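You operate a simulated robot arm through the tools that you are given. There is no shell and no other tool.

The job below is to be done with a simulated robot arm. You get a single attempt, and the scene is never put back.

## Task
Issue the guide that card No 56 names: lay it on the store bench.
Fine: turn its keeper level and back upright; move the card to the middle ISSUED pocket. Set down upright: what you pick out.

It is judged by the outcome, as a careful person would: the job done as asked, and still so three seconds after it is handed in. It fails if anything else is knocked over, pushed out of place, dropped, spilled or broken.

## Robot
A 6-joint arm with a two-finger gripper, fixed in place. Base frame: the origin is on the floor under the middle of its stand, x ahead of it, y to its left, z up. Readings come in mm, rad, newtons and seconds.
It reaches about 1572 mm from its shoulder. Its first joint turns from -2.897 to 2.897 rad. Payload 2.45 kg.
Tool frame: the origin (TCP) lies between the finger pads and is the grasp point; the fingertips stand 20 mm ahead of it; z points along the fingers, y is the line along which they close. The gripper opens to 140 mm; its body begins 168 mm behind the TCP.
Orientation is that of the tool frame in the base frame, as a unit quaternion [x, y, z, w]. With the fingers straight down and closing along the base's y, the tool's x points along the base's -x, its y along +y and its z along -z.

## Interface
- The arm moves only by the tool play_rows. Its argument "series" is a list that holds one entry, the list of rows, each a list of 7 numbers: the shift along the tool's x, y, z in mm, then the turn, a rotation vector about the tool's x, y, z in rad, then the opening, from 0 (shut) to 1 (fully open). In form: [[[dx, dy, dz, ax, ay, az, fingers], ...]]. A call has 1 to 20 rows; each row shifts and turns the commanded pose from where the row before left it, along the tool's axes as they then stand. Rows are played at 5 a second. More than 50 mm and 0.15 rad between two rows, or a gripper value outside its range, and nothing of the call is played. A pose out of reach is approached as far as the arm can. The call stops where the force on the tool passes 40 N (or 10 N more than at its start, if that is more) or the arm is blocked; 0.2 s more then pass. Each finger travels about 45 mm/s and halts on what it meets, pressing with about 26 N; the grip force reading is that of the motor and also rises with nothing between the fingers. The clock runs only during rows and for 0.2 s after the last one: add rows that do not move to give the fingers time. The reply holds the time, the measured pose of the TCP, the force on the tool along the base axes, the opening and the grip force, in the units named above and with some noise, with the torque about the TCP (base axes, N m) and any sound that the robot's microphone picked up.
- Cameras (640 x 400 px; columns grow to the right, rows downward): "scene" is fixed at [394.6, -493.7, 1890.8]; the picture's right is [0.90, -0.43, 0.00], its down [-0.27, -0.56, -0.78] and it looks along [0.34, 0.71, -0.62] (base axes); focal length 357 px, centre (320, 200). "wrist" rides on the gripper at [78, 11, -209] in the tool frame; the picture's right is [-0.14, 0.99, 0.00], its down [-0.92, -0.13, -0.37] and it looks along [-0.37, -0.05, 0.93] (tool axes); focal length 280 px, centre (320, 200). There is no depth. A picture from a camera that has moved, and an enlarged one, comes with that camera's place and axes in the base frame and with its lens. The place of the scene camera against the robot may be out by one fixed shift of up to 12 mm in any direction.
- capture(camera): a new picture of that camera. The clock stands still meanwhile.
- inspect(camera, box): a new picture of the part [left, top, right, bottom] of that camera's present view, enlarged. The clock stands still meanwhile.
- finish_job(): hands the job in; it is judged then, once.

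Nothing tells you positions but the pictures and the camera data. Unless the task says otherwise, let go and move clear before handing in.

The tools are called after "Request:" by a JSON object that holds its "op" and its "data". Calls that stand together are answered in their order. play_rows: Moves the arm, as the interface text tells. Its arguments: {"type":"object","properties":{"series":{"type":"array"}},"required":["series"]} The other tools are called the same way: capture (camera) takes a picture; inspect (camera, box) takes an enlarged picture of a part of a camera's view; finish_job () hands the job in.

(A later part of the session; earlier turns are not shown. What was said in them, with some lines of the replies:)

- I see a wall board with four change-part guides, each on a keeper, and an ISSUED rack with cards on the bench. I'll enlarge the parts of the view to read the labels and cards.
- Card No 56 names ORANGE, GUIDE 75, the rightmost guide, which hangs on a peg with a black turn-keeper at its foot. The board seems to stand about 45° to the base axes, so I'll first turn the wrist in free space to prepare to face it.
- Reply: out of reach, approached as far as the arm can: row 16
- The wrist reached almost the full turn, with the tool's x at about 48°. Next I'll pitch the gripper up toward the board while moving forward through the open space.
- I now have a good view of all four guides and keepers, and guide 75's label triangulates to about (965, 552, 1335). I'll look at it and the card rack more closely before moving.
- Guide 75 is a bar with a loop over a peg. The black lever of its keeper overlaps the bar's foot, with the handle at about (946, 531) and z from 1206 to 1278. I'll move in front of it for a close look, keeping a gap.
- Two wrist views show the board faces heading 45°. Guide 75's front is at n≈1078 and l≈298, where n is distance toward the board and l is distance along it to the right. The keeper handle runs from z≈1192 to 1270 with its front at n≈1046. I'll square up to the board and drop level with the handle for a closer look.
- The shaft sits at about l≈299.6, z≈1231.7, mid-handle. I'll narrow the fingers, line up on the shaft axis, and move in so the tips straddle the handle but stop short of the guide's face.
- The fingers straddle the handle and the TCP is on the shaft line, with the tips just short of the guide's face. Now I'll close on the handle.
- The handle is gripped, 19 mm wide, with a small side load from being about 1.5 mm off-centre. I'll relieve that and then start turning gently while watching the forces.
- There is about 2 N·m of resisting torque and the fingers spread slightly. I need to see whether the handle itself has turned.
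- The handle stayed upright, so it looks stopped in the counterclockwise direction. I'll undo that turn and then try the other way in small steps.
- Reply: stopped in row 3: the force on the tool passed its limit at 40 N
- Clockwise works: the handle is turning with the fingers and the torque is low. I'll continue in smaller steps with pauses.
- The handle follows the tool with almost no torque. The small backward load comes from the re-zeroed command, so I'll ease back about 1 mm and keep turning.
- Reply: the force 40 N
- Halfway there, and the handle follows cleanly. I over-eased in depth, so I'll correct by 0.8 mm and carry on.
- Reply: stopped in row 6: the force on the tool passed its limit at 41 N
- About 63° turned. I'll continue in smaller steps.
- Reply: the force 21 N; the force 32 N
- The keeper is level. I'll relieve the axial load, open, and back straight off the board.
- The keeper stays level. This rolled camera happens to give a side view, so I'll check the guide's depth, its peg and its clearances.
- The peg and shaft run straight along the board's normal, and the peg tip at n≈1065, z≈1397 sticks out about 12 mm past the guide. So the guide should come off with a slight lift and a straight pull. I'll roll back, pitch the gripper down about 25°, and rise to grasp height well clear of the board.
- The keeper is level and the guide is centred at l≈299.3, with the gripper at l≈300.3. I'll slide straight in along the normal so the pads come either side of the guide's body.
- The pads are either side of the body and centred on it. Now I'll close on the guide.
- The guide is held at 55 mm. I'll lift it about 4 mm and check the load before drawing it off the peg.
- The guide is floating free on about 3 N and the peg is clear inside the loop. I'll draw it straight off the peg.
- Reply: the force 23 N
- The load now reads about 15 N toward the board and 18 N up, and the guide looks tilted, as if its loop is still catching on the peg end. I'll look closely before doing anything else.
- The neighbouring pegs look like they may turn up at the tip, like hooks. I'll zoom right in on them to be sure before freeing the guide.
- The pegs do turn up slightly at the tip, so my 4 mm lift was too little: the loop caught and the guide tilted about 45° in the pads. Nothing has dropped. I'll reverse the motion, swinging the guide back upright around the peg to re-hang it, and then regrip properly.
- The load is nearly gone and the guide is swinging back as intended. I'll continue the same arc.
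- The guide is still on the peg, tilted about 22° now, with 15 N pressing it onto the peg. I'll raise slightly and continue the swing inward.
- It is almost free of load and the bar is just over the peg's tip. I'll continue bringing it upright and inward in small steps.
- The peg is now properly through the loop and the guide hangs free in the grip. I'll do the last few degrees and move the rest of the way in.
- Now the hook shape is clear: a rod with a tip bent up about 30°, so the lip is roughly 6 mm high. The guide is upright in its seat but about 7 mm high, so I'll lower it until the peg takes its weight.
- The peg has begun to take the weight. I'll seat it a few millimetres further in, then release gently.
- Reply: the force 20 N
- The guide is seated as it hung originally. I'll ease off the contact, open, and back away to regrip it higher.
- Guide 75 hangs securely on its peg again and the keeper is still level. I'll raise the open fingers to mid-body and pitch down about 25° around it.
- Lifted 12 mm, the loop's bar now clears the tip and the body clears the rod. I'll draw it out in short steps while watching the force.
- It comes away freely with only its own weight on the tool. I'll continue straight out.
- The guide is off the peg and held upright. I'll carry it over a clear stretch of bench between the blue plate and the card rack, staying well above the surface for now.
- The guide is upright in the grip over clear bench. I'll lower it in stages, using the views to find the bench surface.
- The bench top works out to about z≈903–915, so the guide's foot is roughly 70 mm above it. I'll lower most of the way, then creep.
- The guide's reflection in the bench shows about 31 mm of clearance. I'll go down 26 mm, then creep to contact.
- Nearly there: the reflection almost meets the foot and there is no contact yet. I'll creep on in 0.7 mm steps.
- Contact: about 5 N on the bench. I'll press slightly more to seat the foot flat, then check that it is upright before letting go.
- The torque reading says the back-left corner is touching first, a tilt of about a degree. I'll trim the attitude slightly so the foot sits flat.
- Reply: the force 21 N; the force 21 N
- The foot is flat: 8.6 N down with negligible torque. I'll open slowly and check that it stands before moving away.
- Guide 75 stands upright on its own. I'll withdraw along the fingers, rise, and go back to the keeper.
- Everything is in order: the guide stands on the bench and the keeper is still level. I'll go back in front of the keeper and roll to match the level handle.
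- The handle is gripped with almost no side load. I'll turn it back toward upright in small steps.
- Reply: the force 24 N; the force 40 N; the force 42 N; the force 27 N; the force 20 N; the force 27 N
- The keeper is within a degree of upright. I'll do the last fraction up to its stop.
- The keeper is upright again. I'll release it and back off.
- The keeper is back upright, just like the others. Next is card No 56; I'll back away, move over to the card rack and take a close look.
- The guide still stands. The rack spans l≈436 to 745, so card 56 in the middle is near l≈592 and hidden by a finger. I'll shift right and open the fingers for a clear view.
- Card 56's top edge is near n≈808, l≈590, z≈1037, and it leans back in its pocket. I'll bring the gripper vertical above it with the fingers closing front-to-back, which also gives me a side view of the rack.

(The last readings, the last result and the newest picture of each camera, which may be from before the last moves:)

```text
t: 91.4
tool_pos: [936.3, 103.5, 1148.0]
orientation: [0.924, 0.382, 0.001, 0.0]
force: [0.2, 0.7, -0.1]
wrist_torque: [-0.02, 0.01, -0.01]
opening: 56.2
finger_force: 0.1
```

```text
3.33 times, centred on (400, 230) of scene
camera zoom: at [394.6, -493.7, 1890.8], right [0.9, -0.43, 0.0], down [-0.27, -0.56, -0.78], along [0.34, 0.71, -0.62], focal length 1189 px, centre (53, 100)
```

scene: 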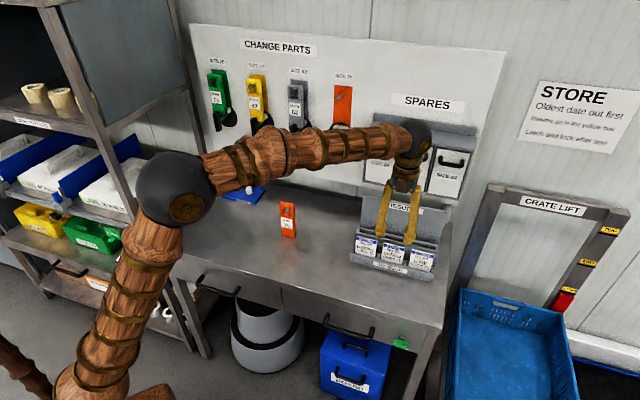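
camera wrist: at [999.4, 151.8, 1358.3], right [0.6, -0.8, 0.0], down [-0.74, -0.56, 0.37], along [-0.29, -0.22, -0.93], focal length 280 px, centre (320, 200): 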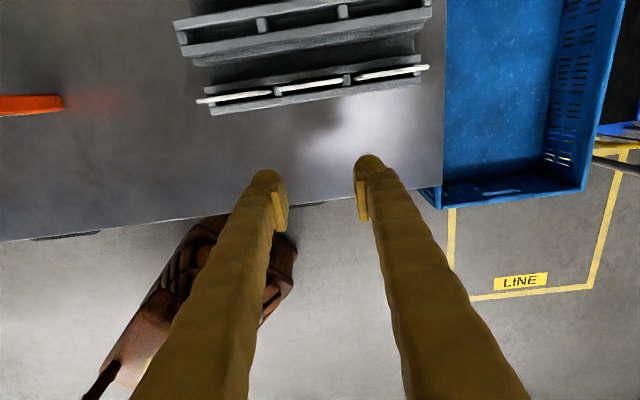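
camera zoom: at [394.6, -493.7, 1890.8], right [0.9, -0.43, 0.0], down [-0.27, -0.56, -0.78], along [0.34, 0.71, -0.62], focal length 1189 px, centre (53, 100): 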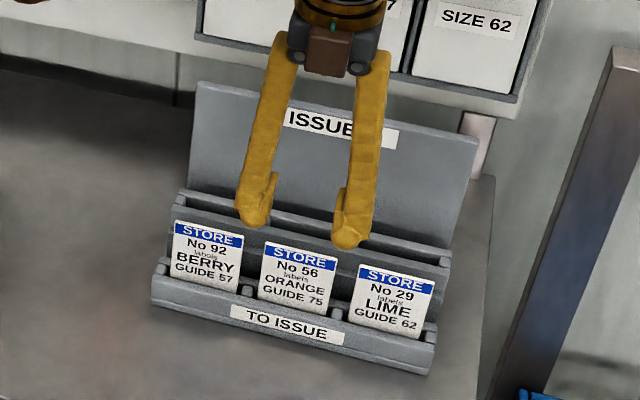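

This top view gives me the rack layout. Card 56 stands nearly vertical with its top edge at n≈819.5, l≈589, z≈1019. The middle ISSUED slot is about 65 mm further back, n≈877–892, with its walls about 30 mm higher. I'll roll so the fingers close front-to-back.

Request:
{"op": "play_rows", "data": {"series": [[[0, 0, 0, 0, 0, -0.1428, 0.4], [0, 0, 0, 0, 0, -0.1428, 0.4], [0, 0, 0, 0, 0, -0.1428, 0.4], [0, 0, 0, 0, 0, -0.1428, 0.4], [0, 0, 0, 0, 0, -0.1428, 0.4], [0, 0, 0, 0, 0, -0.1428, 0.4], [0, 0, 0, 0, 0, -0.1428, 0.4], [0, 0, 0, 0, 0, -0.1428, 0.4], [0, 0, 0, 0, 0, -0.1428, 0.4], [0, 0, 0, 0, 0, -0.1428, 0.4], [0, 0, 0, 0, 0, -0.1428, 0.4], [0, 0, 0, 0, 0, 0, 0.4]]]}}

Request:
{"op": "capture", "data": {"camera": "wrist"}}

Request:
{"op": "inspect", "data": {"camera": "wrist", "box": [300, 60, 560, 260]}}

```text
t: 94.0
tool_pos: [936.3, 102.4, 1149.3]
orientation: [0.383, 0.924, 0.002, 0.001]
force: [0.2, 0.0, -0.7]
wrist_torque: [0.0, -0.01, -0.02]
opening: 55.9
finger_force: 0.0
```

```text
taken
camera wrist: at [889.8, 166.3, 1357.9], right [0.8, 0.6, 0.0], down [0.56, -0.74, 0.37], along [0.22, -0.29, -0.93], focal length 280 px, centre (320, 200)
```

wrist: 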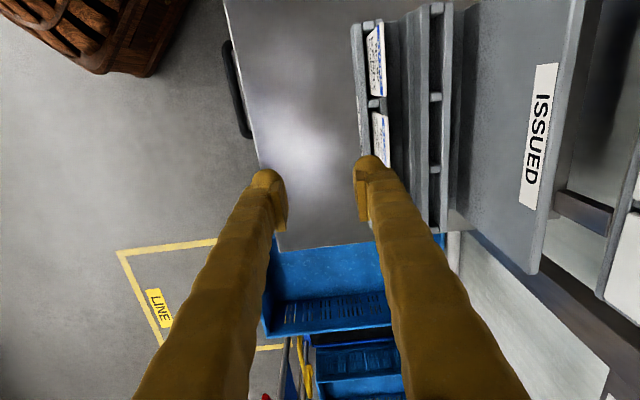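

```text
2.00 times, centred on (430, 160) of wrist
camera zoom: at [889.8, 166.3, 1357.9], right [0.8, 0.6, 0.0], down [0.56, -0.74, 0.37], along [0.22, -0.29, -0.93], focal length 561 px, centre (100, 280)
```

zoom: 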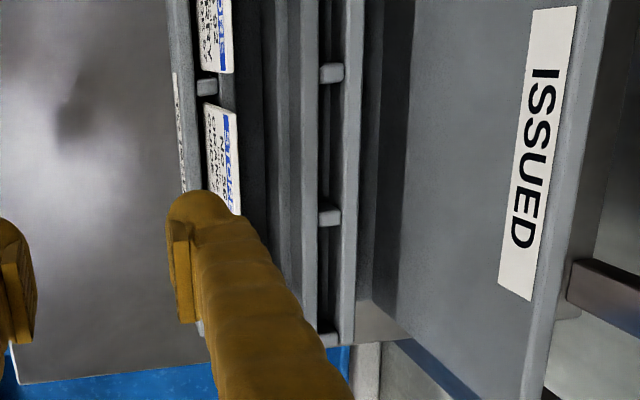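

Request:
{"op": "play_rows", "data": {"series": [[[0, 28.3, 0, 0, 0, 0, 0.4], [0, 28.3, 0, 0, 0, 0, 0.4], [0, 28.3, 0, 0, 0, 0, 0.4], [0, 0, 0, 0, 0, 0, 0.4]]]}}

Request:
{"op": "capture", "data": {"camera": "wrist"}}

Request:
{"op": "inspect", "data": {"camera": "wrist", "box": [220, 0, 420, 180]}}

Request:
{"op": "inspect", "data": {"camera": "scene", "box": [340, 170, 460, 290]}}

```text
t: 95.0
tool_pos: [997.2, 163.5, 1149.6]
orientation: [0.383, 0.924, 0.001, 0.001]
force: [0.0, 0.0, -0.3]
wrist_torque: [0.01, -0.01, -0.01]
opening: 55.9
finger_force: 0.1
```

```text
taken
camera wrist: at [949.9, 227.4, 1358.5], right [0.8, 0.6, 0.0], down [0.56, -0.74, 0.37], along [0.22, -0.29, -0.93], focal length 280 px, centre (320, 200)
```

wrist: 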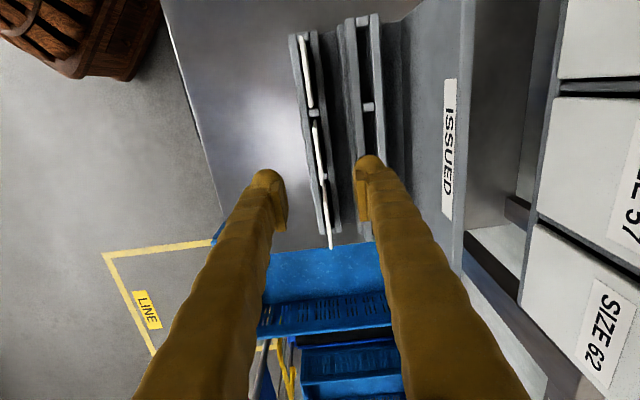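

```text
2.22 times, centred on (320, 90) of wrist
camera zoom: at [949.9, 227.4, 1358.5], right [0.8, 0.6, 0.0], down [0.56, -0.74, 0.37], along [0.22, -0.29, -0.93], focal length 623 px, centre (320, 444)
```

zoom: 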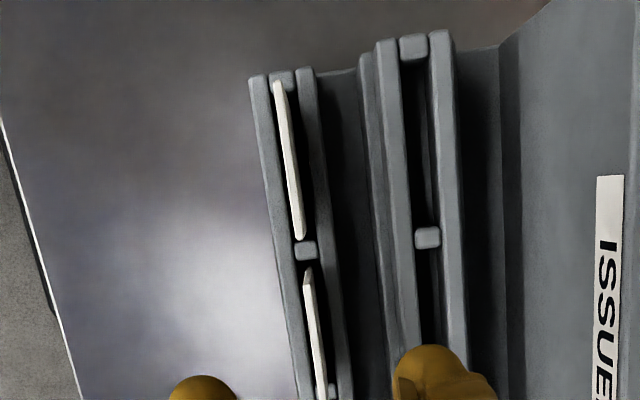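

```text
3.33 times, centred on (400, 230) of scene
camera zoom: at [394.6, -493.7, 1890.8], right [0.9, -0.43, 0.0], down [-0.27, -0.56, -0.78], along [0.34, 0.71, -0.62], focal length 1189 px, centre (53, 100)
```

zoom: 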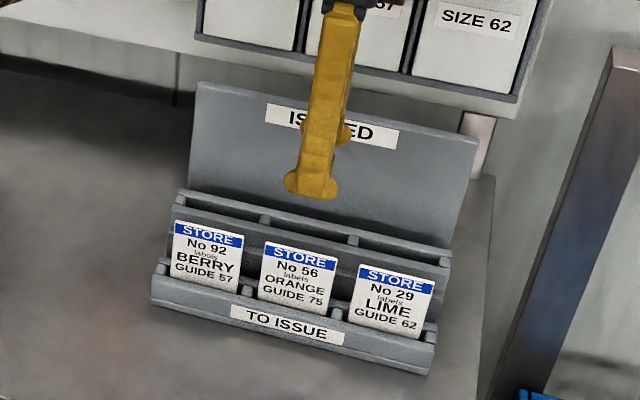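

Two top views now agree: TO ISSUE walls top out near z≈938, ISSUED walls near z≈976, and card 56's top is at n≈819.8, z≈1018. I'll zoom in to pin down the ISSUED slot.

Request:
{"op": "inspect", "data": {"camera": "wrist", "box": [320, 60, 420, 160]}}

Request:
{"op": "inspect", "data": {"camera": "wrist", "box": [270, 90, 370, 190]}}

```text
4.00 times, centred on (370, 110) of wrist
camera zoom: at [949.9, 227.4, 1358.5], right [0.8, 0.6, 0.0], down [0.56, -0.74, 0.37], along [0.22, -0.29, -0.93], focal length 1122 px, centre (120, 560)
```

zoom: 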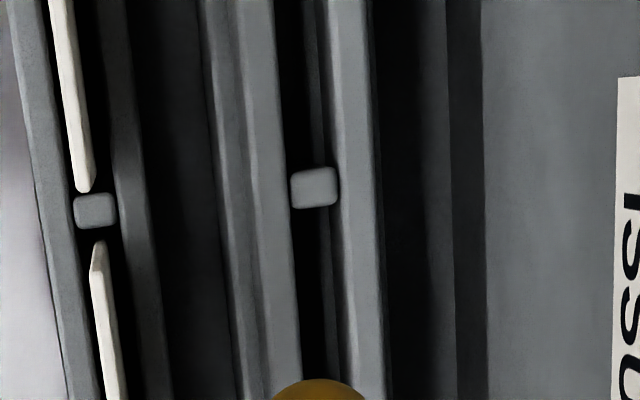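

```text
4.00 times, centred on (320, 140) of wrist
camera zoom: at [949.9, 227.4, 1358.5], right [0.8, 0.6, 0.0], down [0.56, -0.74, 0.37], along [0.22, -0.29, -0.93], focal length 1122 px, centre (320, 440)
```

zoom: 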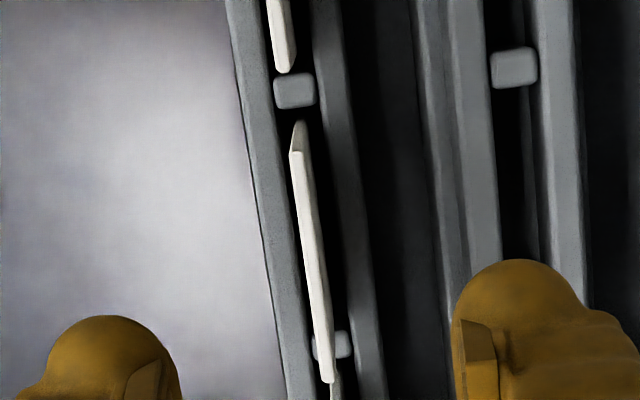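

Both slots are pinned down: TO ISSUE centre n≈819.5 and ISSUED centre n≈891.8, with the pocket and card centred at l≈589. I'll trim onto the card's line, narrow the fingers to 40 mm, and descend to just above the card.

Request:
{"op": "play_rows", "data": {"series": [[[0, -1.5, 0, 0, 0, 0, 0.286], [0, 0, 30, 0, 0, 0, 0.286], [0, 0, 30, 0, 0, 0, 0.286], [0, 0, 30, 0, 0, 0, 0.286], [0, 0, 15, 0, 0, 0, 0.286], [0, 0, 0, 0, 0, 0, 0.286]]]}}

Request:
{"op": "capture", "data": {"camera": "wrist"}}

Request:
{"op": "inspect", "data": {"camera": "wrist", "box": [240, 60, 420, 240]}}

Request:
{"op": "inspect", "data": {"camera": "scene", "box": [350, 190, 450, 290]}}

```text
t: 96.4
tool_pos: [997.7, 163.3, 1043.1]
orientation: [0.384, 0.923, 0.002, 0.0]
force: [-0.3, -0.3, 0.0]
wrist_torque: [0.01, 0.0, 0.0]
opening: 39.6
finger_force: 0.0
```

```text
taken
camera wrist: at [949.2, 226.3, 1252.7], right [0.8, 0.6, 0.0], down [0.56, -0.74, 0.37], along [0.22, -0.29, -0.93], focal length 280 px, centre (320, 200)
```

wrist: 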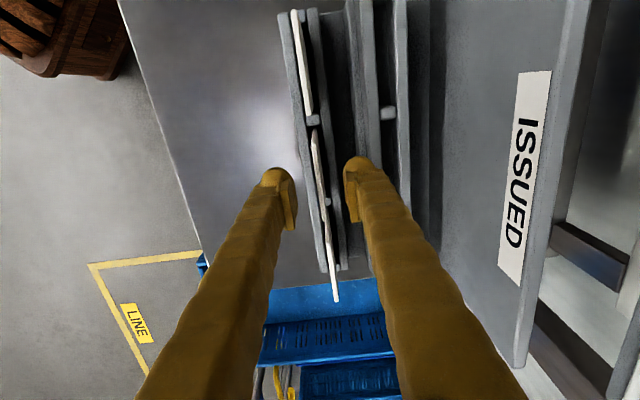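

```text
2.22 times, centred on (330, 150) of wrist
camera zoom: at [949.2, 226.3, 1252.7], right [0.8, 0.6, 0.0], down [0.56, -0.74, 0.37], along [0.22, -0.29, -0.93], focal length 623 px, centre (298, 311)
```

zoom: 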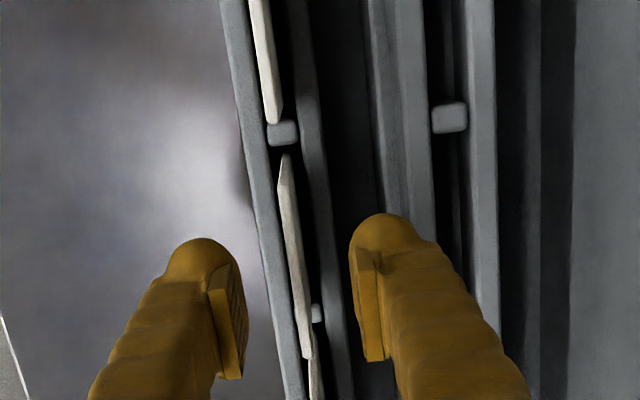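

```text
4.00 times, centred on (400, 240) of scene
camera zoom: at [394.6, -493.7, 1890.8], right [0.9, -0.43, 0.0], down [-0.27, -0.56, -0.78], along [0.34, 0.71, -0.62], focal length 1427 px, centre (0, 40)
```

zoom: 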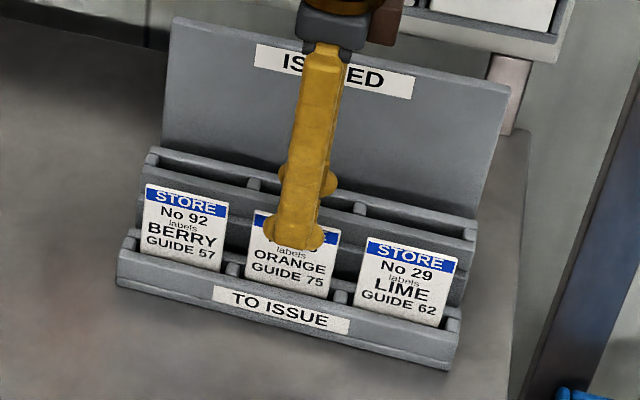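

The card's edge is centred between the pads. I'll descend about 42 mm to straddle it.

Request:
{"op": "play_rows", "data": {"series": [[[0, -0.5, 14, 0, 0, 0, 0.286], [0, 0, 14, 0, 0, 0, 0.286], [0, 0, 14, 0, 0, 0, 0.286], [0, 0, 0, 0, 0, 0, 0.286]]]}}

Request:
{"op": "capture", "data": {"camera": "wrist"}}

Request:
{"op": "inspect", "data": {"camera": "scene", "box": [350, 190, 450, 290]}}

```text
t: 97.4
tool_pos: [995.9, 162.3, 1001.0]
orientation: [0.383, 0.924, 0.002, 0.0]
force: [0.3, 0.3, -0.1]
wrist_torque: [0.0, 0.03, -0.02]
opening: 39.9
finger_force: 0.1
```

```text
taken
camera wrist: at [947.9, 226.2, 1210.4], right [0.8, 0.6, 0.0], down [0.56, -0.74, 0.37], along [0.22, -0.29, -0.93], focal length 280 px, centre (320, 200)
```

wrist: 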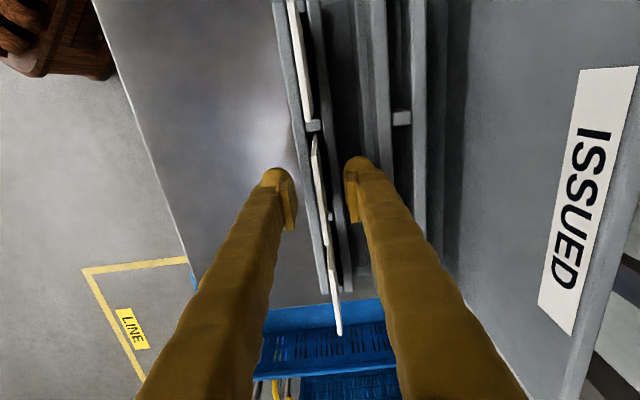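

```text
4.00 times, centred on (400, 240) of scene
camera zoom: at [394.6, -493.7, 1890.8], right [0.9, -0.43, 0.0], down [-0.27, -0.56, -0.78], along [0.34, 0.71, -0.62], focal length 1427 px, centre (0, 40)
```

zoom: 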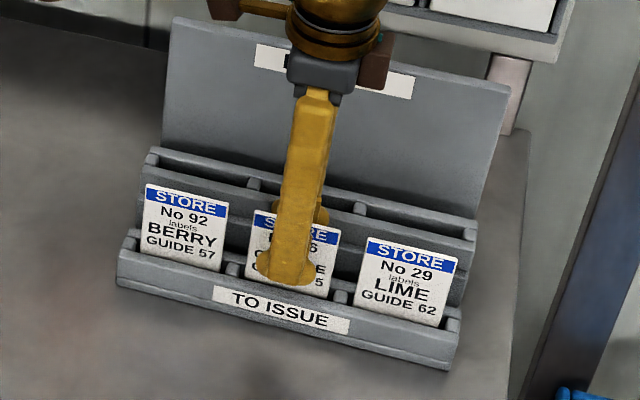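

Request:
{"op": "play_rows", "data": {"series": [[[0, 0, 0, 0, 0, 0, 0.2], [0, 0, 0, 0, 0, 0, 0.12], [0, 0, 0, 0, 0, 0, 0.06], [0, 0, 0, 0, 0, 0, 0], [0, 0, 0, 0, 0, 0, 0], [0, 0, 0, 0, 0, 0, 0]]]}}

Request:
{"op": "capture", "data": {"camera": "wrist"}}

Request:
{"op": "inspect", "data": {"camera": "scene", "box": [350, 190, 450, 290]}}

```text
t: 98.8
tool_pos: [996.7, 162.2, 1001.7]
orientation: [0.384, 0.923, 0.001, 0.0]
force: [-0.6, -1.2, -0.3]
wrist_torque: [0.01, 0.02, 0.0]
opening: 6.2
finger_force: 26.2
```

```text
taken
camera wrist: at [948.0, 226.2, 1210.4], right [0.8, 0.6, 0.0], down [0.56, -0.74, 0.37], along [0.22, -0.29, -0.93], focal length 280 px, centre (320, 200)
```

wrist: 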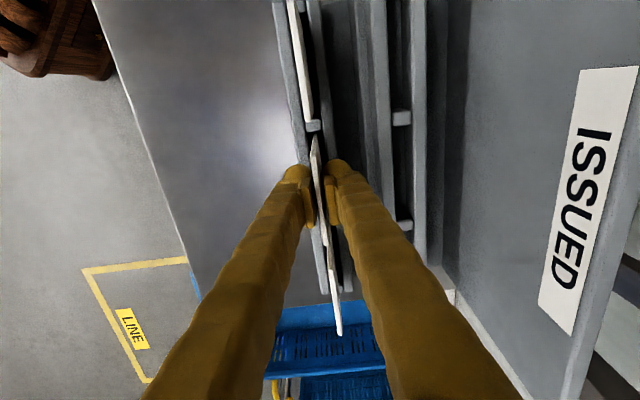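

```text
4.00 times, centred on (400, 240) of scene
camera zoom: at [394.6, -493.7, 1890.8], right [0.9, -0.43, 0.0], down [-0.27, -0.56, -0.78], along [0.34, 0.71, -0.62], focal length 1427 px, centre (0, 40)
```

zoom: 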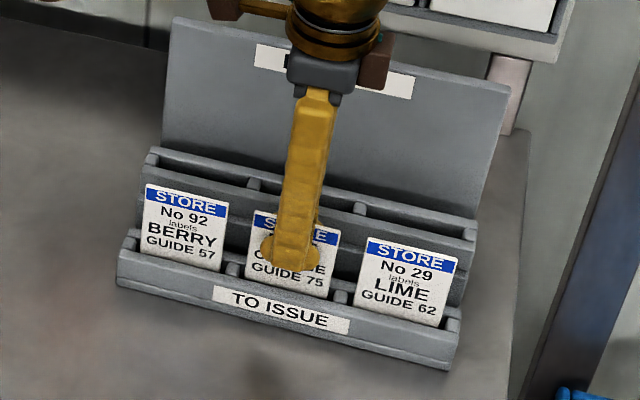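

Card 56 is held, 6 mm thick. I'll lift it straight up, gently at first.

Request:
{"op": "play_rows", "data": {"series": [[[0, 0, -4, 0, 0, 0, 0], [0, 0, -6, 0, 0, 0, 0], [0, 0, -8, 0, 0, 0, 0], [0, 0, 0, 0, 0, 0, 0]]]}}

Request:
{"op": "inspect", "data": {"camera": "scene", "box": [350, 190, 450, 290]}}

```text
t: 99.8
tool_pos: [996.5, 163.3, 1019.8]
orientation: [0.384, 0.924, 0.002, 0.001]
force: [0.2, -0.1, -1.2]
wrist_torque: [0.03, -0.02, 0.01]
opening: 5.8
finger_force: 25.6
```

```text
4.00 times, centred on (400, 240) of scene
camera zoom: at [394.6, -493.7, 1890.8], right [0.9, -0.43, 0.0], down [-0.27, -0.56, -0.78], along [0.34, 0.71, -0.62], focal length 1427 px, centre (0, 40)
```

zoom: 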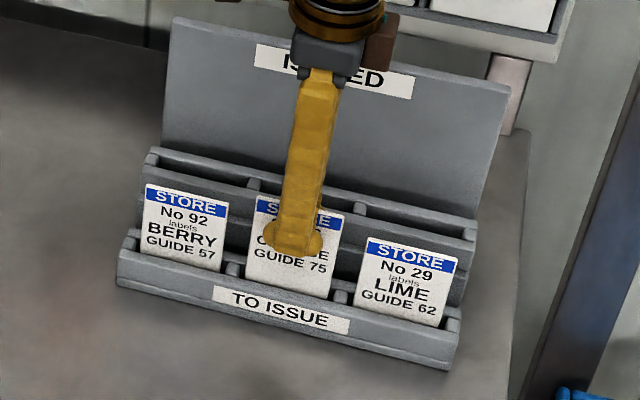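

Request:
{"op": "play_rows", "data": {"series": [[[0, 0, -18, 0, 0, 0, 0], [0, 0, -22, 0, 0, 0, 0], [0, 0, -25, 0, 0, 0, 0], [0, 0, -25, 0, 0, 0, 0], [0, 0, 0, 0, 0, 0, 0]]]}}

Request:
{"op": "capture", "data": {"camera": "wrist"}}

Request:
{"op": "inspect", "data": {"camera": "scene", "box": [350, 170, 450, 290]}}

Request:
{"op": "inspect", "data": {"camera": "wrist", "box": [260, 60, 420, 260]}}

```text
t: 101.0
tool_pos: [995.5, 158.9, 1107.8]
orientation: [0.383, 0.924, 0.001, 0.001]
force: [0.2, 0.3, -0.6]
wrist_torque: [-0.02, -0.01, -0.01]
opening: 6.2
finger_force: 26.0
```

```text
taken
camera wrist: at [947.3, 223.4, 1317.8], right [0.8, 0.6, 0.0], down [0.56, -0.74, 0.37], along [0.22, -0.29, -0.93], focal length 280 px, centre (320, 200)
```

wrist: 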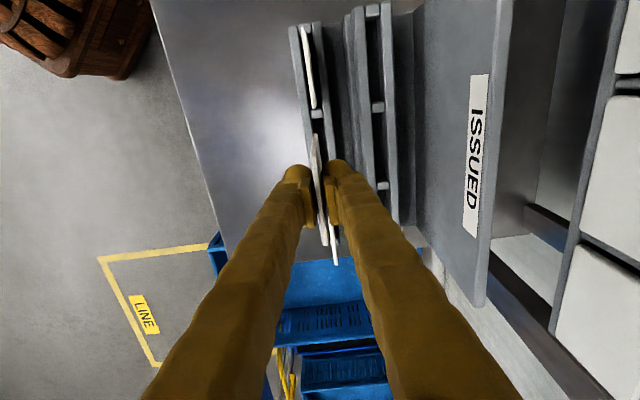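

```text
3.33 times, centred on (400, 230) of scene
camera zoom: at [394.6, -493.7, 1890.8], right [0.9, -0.43, 0.0], down [-0.27, -0.56, -0.78], along [0.34, 0.71, -0.62], focal length 1189 px, centre (53, 100)
```

zoom: 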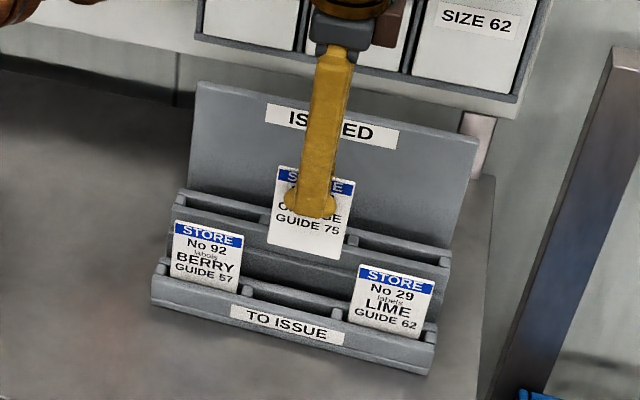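

```text
2.00 times, centred on (340, 160) of wrist
camera zoom: at [947.3, 223.4, 1317.8], right [0.8, 0.6, 0.0], down [0.56, -0.74, 0.37], along [0.22, -0.29, -0.93], focal length 561 px, centre (280, 280)
```

zoom: 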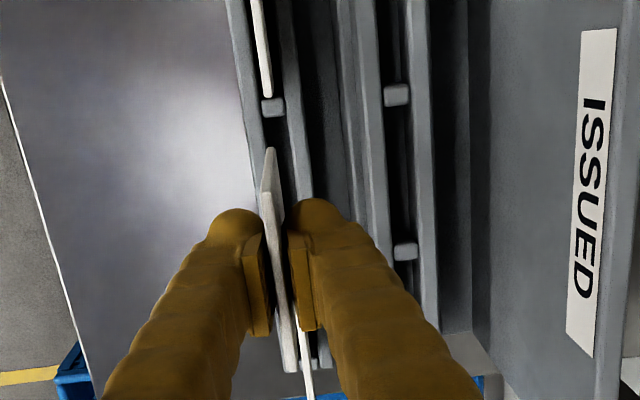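

The card is clear of its pocket, vertical and square, bottom at z≈1028. Measured in the same view, the middle ISSUED slot is 74.7 mm further back and 1.4 mm to the left. I'll shift over it.

Request:
{"op": "play_rows", "data": {"series": [[[0.4, 24.9, 0, 0, 0, 0, 0], [0.5, 24.9, 0, 0, 0, 0, 0], [0.5, 24.9, 0, 0, 0, 0, 0], [0, 0, 0, 0, 0, 0, 0]]]}}

Request:
{"op": "capture", "data": {"camera": "wrist"}}

Request:
{"op": "inspect", "data": {"camera": "wrist", "box": [220, 40, 400, 260]}}

Request:
{"op": "inspect", "data": {"camera": "scene", "box": [350, 150, 450, 290]}}

```text
t: 102.0
tool_pos: [1048.0, 213.5, 1108.3]
orientation: [0.383, 0.924, 0.002, 0.001]
force: [0.5, 0.5, -0.5]
wrist_torque: [0.0, 0.01, -0.04]
opening: 6.0
finger_force: 25.5
```

```text
taken
camera wrist: at [999.5, 277.8, 1319.1], right [0.8, 0.6, 0.0], down [0.56, -0.74, 0.37], along [0.22, -0.29, -0.93], focal length 280 px, centre (320, 200)
```

wrist: 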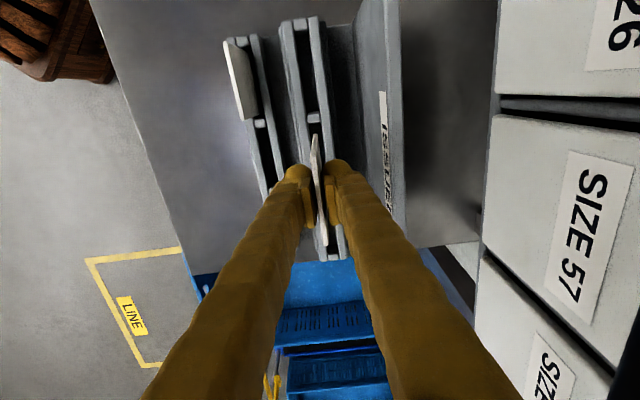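

```text
1.82 times, centred on (310, 150) of wrist
camera zoom: at [999.5, 277.8, 1319.1], right [0.8, 0.6, 0.0], down [0.56, -0.74, 0.37], along [0.22, -0.29, -0.93], focal length 510 px, centre (338, 291)
```

zoom: 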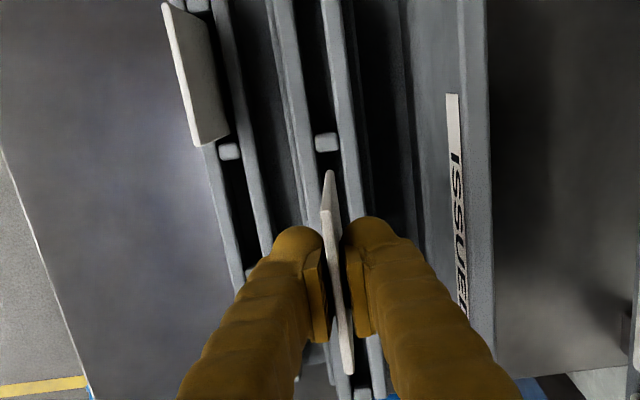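

```text
2.86 times, centred on (400, 220) of scene
camera zoom: at [394.6, -493.7, 1890.8], right [0.9, -0.43, 0.0], down [-0.27, -0.56, -0.78], along [0.34, 0.71, -0.62], focal length 1019 px, centre (91, 143)
```

zoom: 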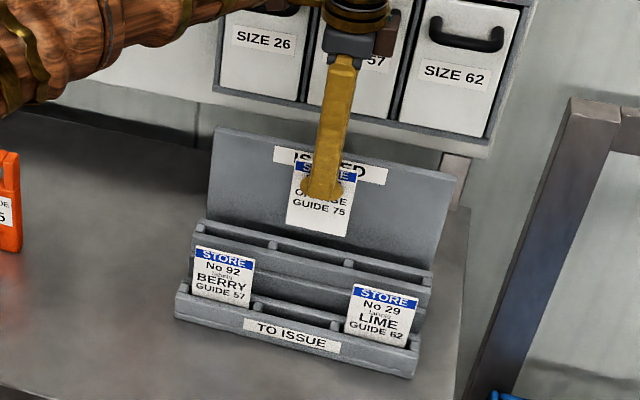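

The card is over the ISSUED slot, aligned to within about a millimetre. I'll lower until its bottom is just above the slot walls and recheck.

Request:
{"op": "play_rows", "data": {"series": [[[0, 0, 15, 0, 0, 0, 0], [0, 0, 15, 0, 0, 0, 0], [0, 0, 14, 0, 0, 0, 0], [0, 0, 0, 0, 0, 0, 0]]]}}

Request:
{"op": "capture", "data": {"camera": "wrist"}}

Request:
{"op": "inspect", "data": {"camera": "wrist", "box": [250, 60, 390, 200]}}

Request:
{"op": "inspect", "data": {"camera": "scene", "box": [360, 180, 440, 280]}}

```text
t: 103.0
tool_pos: [1048.8, 215.1, 1066.9]
orientation: [0.384, 0.923, 0.002, 0.001]
force: [-0.9, 0.3, -1.3]
wrist_torque: [0.0, -0.03, 0.0]
opening: 5.7
finger_force: 25.7
```

```text
taken
camera wrist: at [1000.8, 279.6, 1276.7], right [0.8, 0.6, 0.0], down [0.56, -0.74, 0.37], along [0.22, -0.29, -0.93], focal length 280 px, centre (320, 200)
```

wrist: 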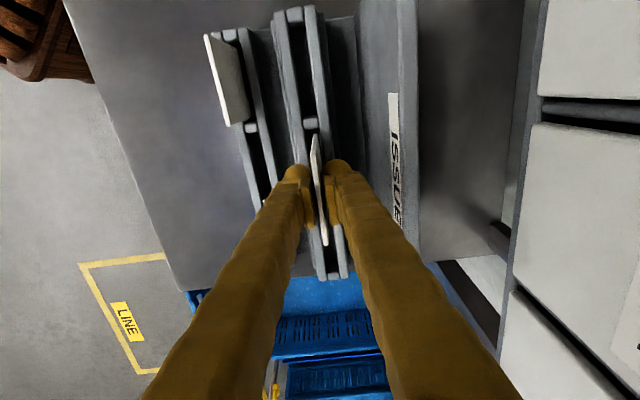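

```text
2.86 times, centred on (320, 130) of wrist
camera zoom: at [1000.8, 279.6, 1276.7], right [0.8, 0.6, 0.0], down [0.56, -0.74, 0.37], along [0.22, -0.29, -0.93], focal length 801 px, centre (320, 400)
```

zoom: 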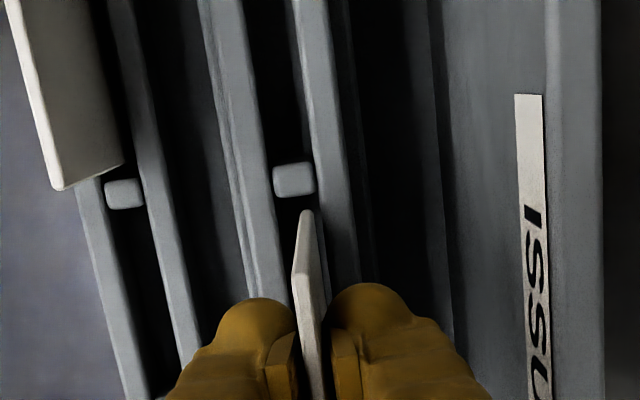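

```text
4.00 times, centred on (400, 230) of scene
camera zoom: at [394.6, -493.7, 1890.8], right [0.9, -0.43, 0.0], down [-0.27, -0.56, -0.78], along [0.34, 0.71, -0.62], focal length 1427 px, centre (0, 80)
```

zoom: 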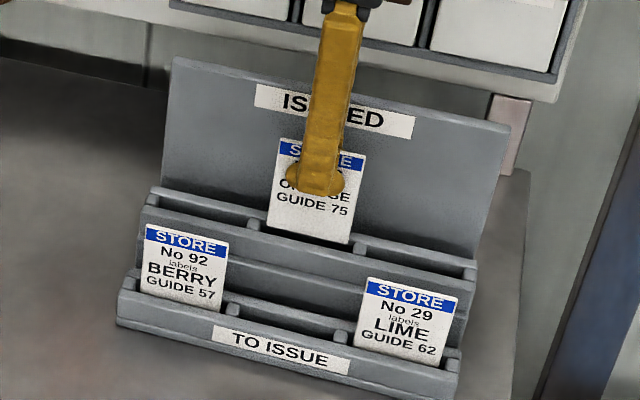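

The card has drifted about 2.3 mm toward the back of the slot, so I'll trim that and then enter the slot slowly.

Request:
{"op": "play_rows", "data": {"series": [[[0, -2.3, 0, 0, 0, 0, 0], [0, 0, 0, 0, 0, 0, 0], [0, 0, 5, 0, 0, 0, 0], [0, 0, 5, 0, 0, 0, 0], [0, 0, 4, 0, 0, 0, 0], [0, 0, 0, 0, 0, 0, 0]]]}}

Request:
{"op": "inspect", "data": {"camera": "wrist", "box": [250, 60, 390, 200]}}

Request:
{"op": "inspect", "data": {"camera": "scene", "box": [360, 180, 440, 280]}}

```text
t: 104.4
tool_pos: [1047.7, 214.6, 1049.7]
orientation: [0.383, 0.924, 0.001, 0.001]
force: [-0.2, -0.1, -0.2]
wrist_torque: [-0.01, 0.01, -0.01]
opening: 6.0
finger_force: 26.0
```

```text
2.86 times, centred on (320, 130) of wrist
camera zoom: at [998.8, 277.9, 1260.2], right [0.8, 0.6, 0.0], down [0.56, -0.74, 0.37], along [0.22, -0.29, -0.93], focal length 801 px, centre (320, 400)
```

zoom: 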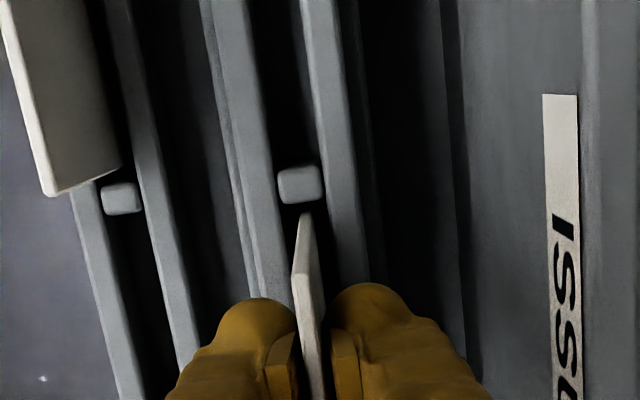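

```text
4.00 times, centred on (400, 230) of scene
camera zoom: at [394.6, -493.7, 1890.8], right [0.9, -0.43, 0.0], down [-0.27, -0.56, -0.78], along [0.34, 0.71, -0.62], focal length 1427 px, centre (0, 80)
```

zoom: 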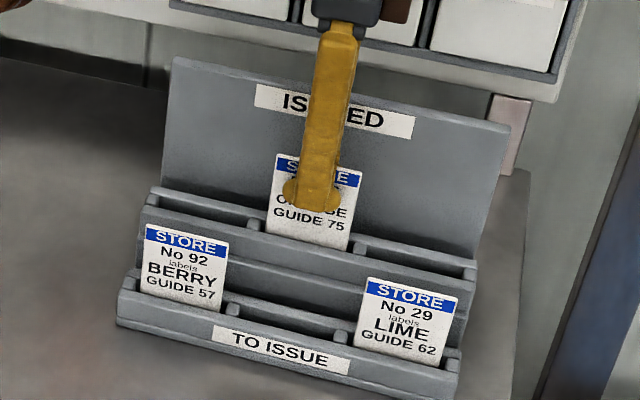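

The card's bottom has entered the slot with no contact. I'll creep down to find the slot floor.

Request:
{"op": "play_rows", "data": {"series": [[[0, 0, 2, 0, 0, 0, 0], [0, 0, 2, 0, 0, 0, 0], [0, 0, 2, 0, 0, 0, 0], [0, 0, 0, 0, 0, 0, 0]]]}}

Request:
{"op": "play_rows", "data": {"series": [[[0, 0, 1.5, 0, 0, 0, 0], [0, 0, 1.5, 0, 0, 0, 0], [0, 0, 0, 0, 0, 0, 0]]]}}

```text
t: 105.4
tool_pos: [1048.1, 213.4, 1044.8]
orientation: [0.383, 0.924, 0.002, 0.001]
force: [-0.1, 0.5, -0.1]
wrist_torque: [-0.02, 0.01, 0.01]
opening: 5.9
finger_force: 25.9
```

```text
t: 106.2
tool_pos: [1047.5, 214.3, 1041.8]
orientation: [0.384, 0.923, 0.002, 0.001]
force: [-0.3, 0.5, 0.1]
wrist_torque: [0.0, -0.02, 0.01]
opening: 6.0
finger_force: 25.8
```

Request:
{"op": "play_rows", "data": {"series": [[[0, 0, 1, 0, 0, 0, 0], [0, 0, 1, 0, 0, 0, 0], [0, 0, 0, 0, 0, 0, 0]]]}}

Request:
{"op": "inspect", "data": {"camera": "wrist", "box": [250, 60, 390, 200]}}

Request:
{"op": "inspect", "data": {"camera": "scene", "box": [360, 180, 440, 280]}}

```text
t: 107.0
tool_pos: [1047.2, 213.9, 1040.2]
orientation: [0.384, 0.924, 0.002, 0.0]
force: [0.4, 1.1, 4.2]
wrist_torque: [0.02, 0.01, 0.05]
opening: 5.9
finger_force: 26.0
```

```text
2.86 times, centred on (320, 130) of wrist
camera zoom: at [997.9, 277.9, 1250.2], right [0.8, 0.6, 0.0], down [0.56, -0.74, 0.37], along [0.22, -0.29, -0.93], focal length 801 px, centre (320, 400)
```

zoom: 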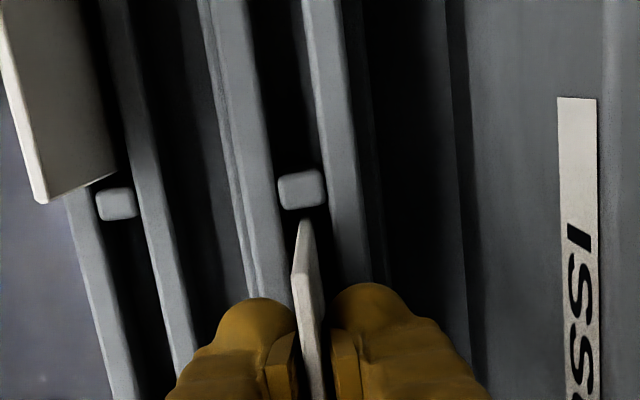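

```text
4.00 times, centred on (400, 230) of scene
camera zoom: at [394.6, -493.7, 1890.8], right [0.9, -0.43, 0.0], down [-0.27, -0.56, -0.78], along [0.34, 0.71, -0.62], focal length 1427 px, centre (0, 80)
```

zoom: 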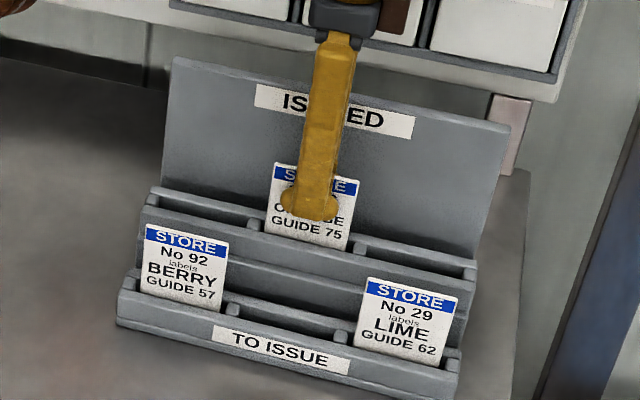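

The card touches the slot floor, 38.5 mm above where it sat before, which matches the step between the rows. It is vertical and centred in the slot. I'll release it gently and evenly.

Request:
{"op": "play_rows", "data": {"series": [[[0, 0, -0.15, 0, 0, 0, 0], [0, 0, 0, 0, 0, 0, 0.05], [0, 0, 0, 0, 0, 0, 0.06], [0, 0, 0, 0, 0, 0, 0.08], [0, 0, 0, 0, 0, 0, 0.12], [0, 0, 0, 0, 0, 0, 0.18], [0, 0, 0, 0, 0, 0, 0.26], [0, 0, 0, 0, 0, 0, 0.26], [0, 0, 0, 0, 0, 0, 0.26]]]}}

Request:
{"op": "capture", "data": {"camera": "wrist"}}

Request:
{"op": "inspect", "data": {"camera": "wrist", "box": [250, 60, 390, 260]}}

Request:
{"op": "inspect", "data": {"camera": "scene", "box": [360, 180, 440, 280]}}

```text
t: 109.0
tool_pos: [1045.9, 213.4, 1040.3]
orientation: [0.383, 0.924, 0.003, 0.0]
force: [0.4, 0.3, -0.5]
wrist_torque: [-0.02, -0.02, -0.01]
opening: 36.6
finger_force: 0.0
```

```text
taken
camera wrist: at [998.2, 277.6, 1250.0], right [0.8, 0.6, 0.0], down [0.56, -0.74, 0.37], along [0.22, -0.29, -0.93], focal length 280 px, centre (320, 200)
```

wrist: 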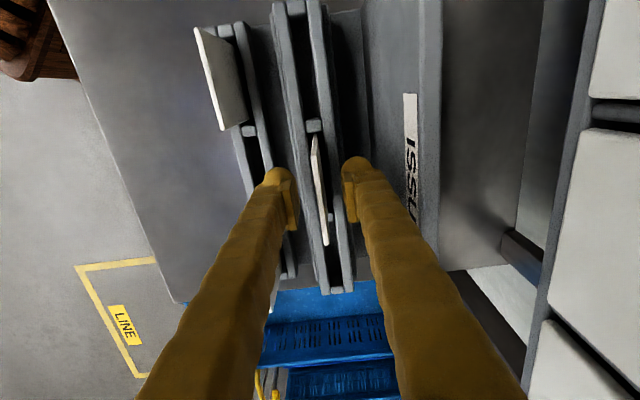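

```text
2.00 times, centred on (320, 160) of wrist
camera zoom: at [998.2, 277.6, 1250.0], right [0.8, 0.6, 0.0], down [0.56, -0.74, 0.37], along [0.22, -0.29, -0.93], focal length 561 px, centre (320, 280)
```

zoom: 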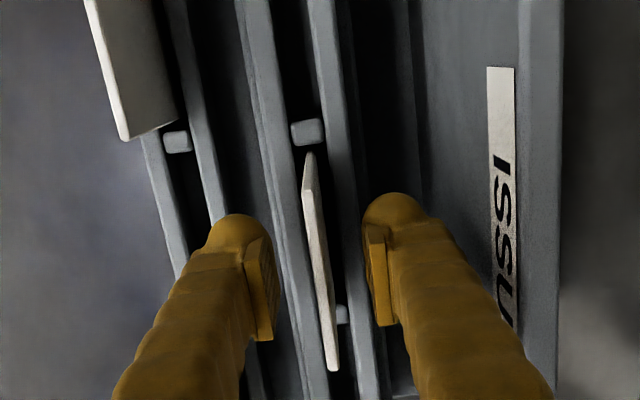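

```text
4.00 times, centred on (400, 230) of scene
camera zoom: at [394.6, -493.7, 1890.8], right [0.9, -0.43, 0.0], down [-0.27, -0.56, -0.78], along [0.34, 0.71, -0.62], focal length 1427 px, centre (0, 80)
```

zoom: 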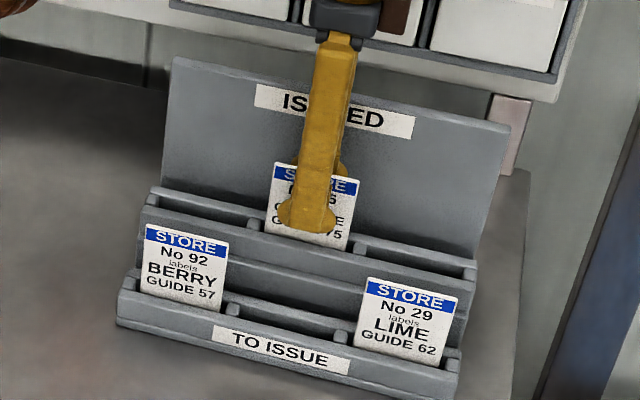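

The card stands upright on its own in the middle ISSUED pocket. I'll withdraw straight up.

Request:
{"op": "play_rows", "data": {"series": [[[0, 0, -8, 0, 0, 0, 0.26], [0, 0, -12, 0, 0, 0, 0.26], [0, 0, -15, 0, 0, 0, 0.26], [0, 0, -20, 0, 0, 0, 0.26], [0, 0, -25, 0, 0, 0, 0.26], [0, 0, -30, 0, 0, 0, 0.26], [0, 0, -30, 0, 0, 0, 0.26], [0, 0, 0, 0, 0, 0, 0.26]]]}}

Request:
{"op": "capture", "data": {"camera": "wrist"}}

Request:
{"op": "inspect", "data": {"camera": "scene", "box": [340, 170, 460, 290]}}

```text
t: 110.8
tool_pos: [1044.6, 214.1, 1182.3]
orientation: [0.384, 0.923, 0.002, 0.0]
force: [-0.2, -0.3, 0.9]
wrist_torque: [0.04, 0.04, 0.02]
opening: 36.6
finger_force: 0.0
```

```text
taken
camera wrist: at [996.3, 277.2, 1392.1], right [0.8, 0.6, 0.0], down [0.56, -0.74, 0.37], along [0.22, -0.29, -0.93], focal length 280 px, centre (320, 200)
```

wrist: 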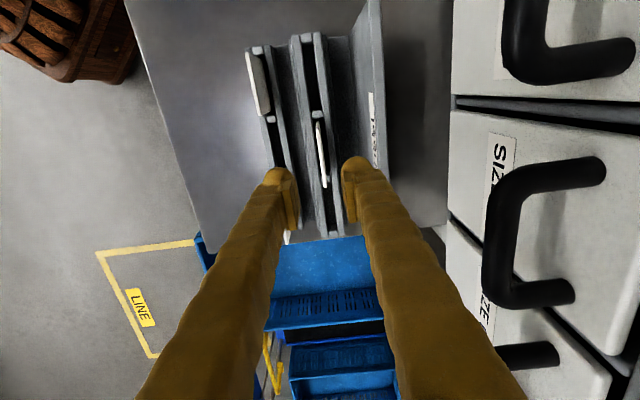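

```text
3.33 times, centred on (400, 230) of scene
camera zoom: at [394.6, -493.7, 1890.8], right [0.9, -0.43, 0.0], down [-0.27, -0.56, -0.78], along [0.34, 0.71, -0.62], focal length 1189 px, centre (53, 100)
```

zoom: 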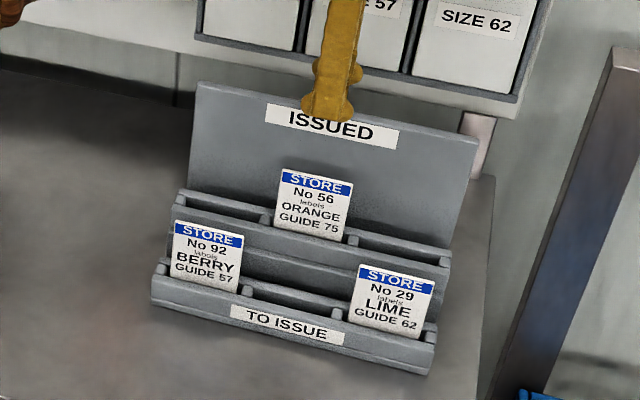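

Card 56 is upright in the middle ISSUED pocket. I'll back the arm away from the rack and spares drawers and do a final check of everything.

Request:
{"op": "play_rows", "data": {"series": [[[0, -30, 0, 0, 0, 0, 0.26], [0, -40, 0, 0, 0, 0, 0.26], [0, -40, 0, 0, 0, 0, 0.26], [0, -40, 0, 0, 0, 0, 0.26], [0, -40, 0, 0, 0, 0, 0.26], [0, -20, -30, 0, 0, 0, 0.26], [0, -20, -40, 0, 0, 0, 0.26], [0, -20, -40, 0, 0, 0, 0.26], [0, 0, 0, 0, 0, 0, 0.26]]]}}

Request:
{"op": "capture", "data": {"camera": "scene"}}

Request:
{"op": "capture", "data": {"camera": "wrist"}}

Request:
{"op": "inspect", "data": {"camera": "scene", "box": [190, 50, 370, 250]}}

Request:
{"op": "inspect", "data": {"camera": "scene", "box": [340, 80, 480, 290]}}

```text
t: 112.8
tool_pos: [867.7, 35.5, 1288.7]
orientation: [0.383, 0.924, 0.002, 0.0]
force: [0.1, 0.8, -0.1]
wrist_torque: [-0.03, 0.02, 0.0]
opening: 36.4
finger_force: 0.1
```

```text
taken
```

scene: 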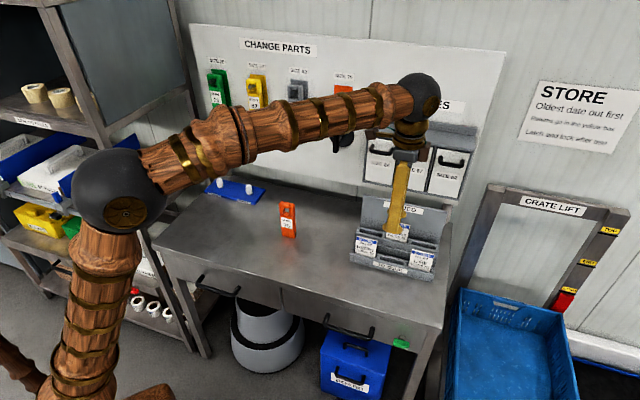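

```text
taken
camera wrist: at [820.1, 99.0, 1498.7], right [0.8, 0.6, 0.0], down [0.56, -0.74, 0.37], along [0.22, -0.29, -0.93], focal length 280 px, centre (320, 200)
```

wrist: 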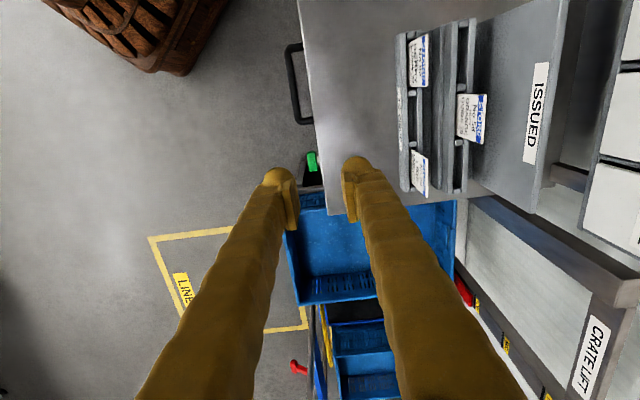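

```text
2.00 times, centred on (280, 150) of scene
camera zoom: at [394.6, -493.7, 1890.8], right [0.9, -0.43, 0.0], down [-0.27, -0.56, -0.78], along [0.34, 0.71, -0.62], focal length 714 px, centre (400, 300)
```

zoom: 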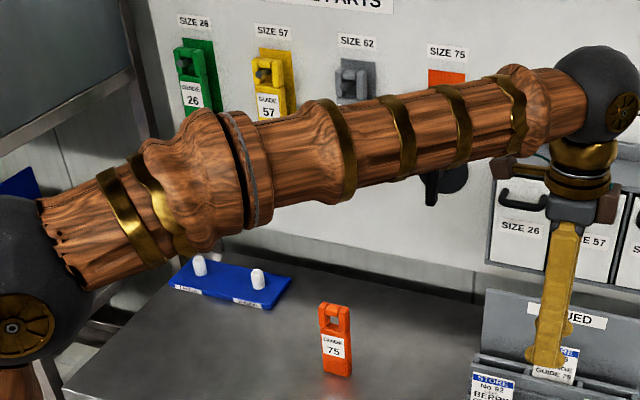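

```text
1.90 times, centred on (410, 185) of scene
camera zoom: at [394.6, -493.7, 1890.8], right [0.9, -0.43, 0.0], down [-0.27, -0.56, -0.78], along [0.34, 0.71, -0.62], focal length 680 px, centre (149, 229)
```

zoom: 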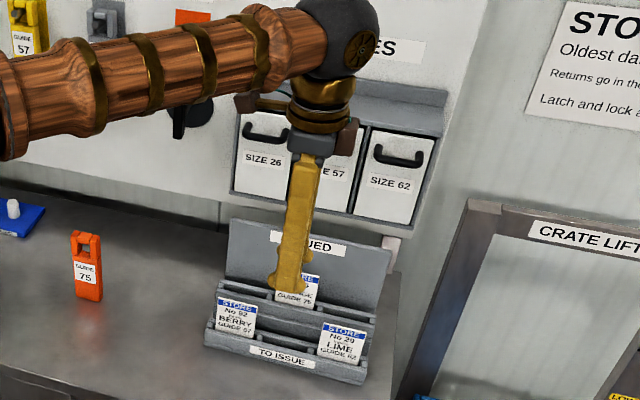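

All looks right; the arm just hides the keeper in this view. I'll draw back a bit further for one unobstructed final look.

Request:
{"op": "play_rows", "data": {"series": [[[0, -40, 0, 0, 0, 0, 0.26], [0, -40, 0, 0, 0, 0, 0.26], [0, -40, 0, 0, 0, 0, 0.26], [0, -40, 0, 0, 0, 0, 0.26], [0, -40, 0, 0, 0, 0, 0.26], [0, 0, 0, 0, 0, 0, 0.26]]]}}

Request:
{"op": "capture", "data": {"camera": "scene"}}

Request:
{"op": "inspect", "data": {"camera": "scene", "box": [250, 60, 460, 290]}}

```text
t: 114.2
tool_pos: [724.2, -103.6, 1287.6]
orientation: [0.383, 0.924, 0.001, 0.0]
force: [-0.8, -0.6, -0.6]
wrist_torque: [-0.03, -0.02, 0.03]
opening: 36.2
finger_force: 0.1
```

```text
taken
```

scene: 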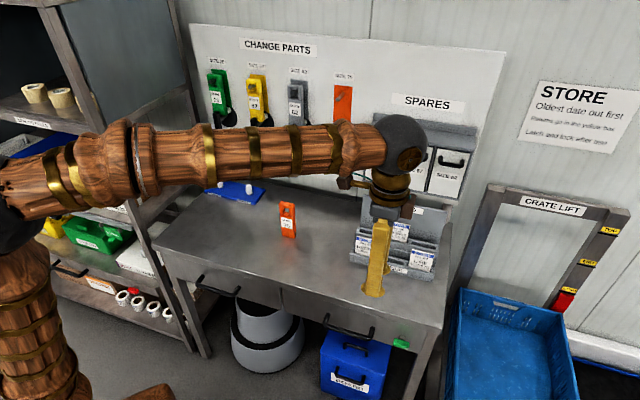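

```text
1.74 times, centred on (355, 175) of scene
camera zoom: at [394.6, -493.7, 1890.8], right [0.9, -0.43, 0.0], down [-0.27, -0.56, -0.78], along [0.34, 0.71, -0.62], focal length 620 px, centre (259, 244)
```

zoom: 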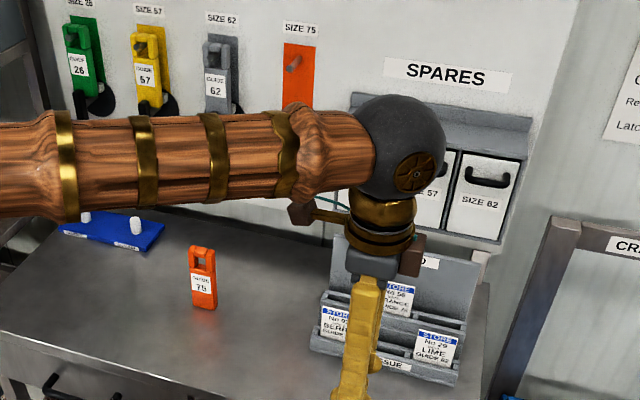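

Guide 75 stands upright on the bench, its keeper is upright, and card 56 is in the middle ISSUED pocket. The other cards and guides are undisturbed and the arm is clear, so I'm handing in.

Request:
{"op": "finish_job", "data": {}}

```text
The job is handed in.
```

Guide 75, the one card No 56 names, is standing upright on the store bench, and the job is handed in.

- **Keeper:** I turned it level to free the guide, then turned it back upright. It only turns one way (clockwise to level). My last clear view, before I started on the card, showed it upright.
- **Card:** No 56 is standing upright in the middle ISSUED pocket. The other two cards and the other guides were not disturbed.
- **One slip:** on the first pull I did not lift the guide enough to clear the peg's upturned tip. It caught and tilted in the gripper, but nothing dropped. I hung it back on the peg, gripped it again, lifted it 12 mm, and it came off cleanly.

In the final picture the guide and the cards were standing as I left them. The arm was let go and clear, but it hid the keeper in that picture.
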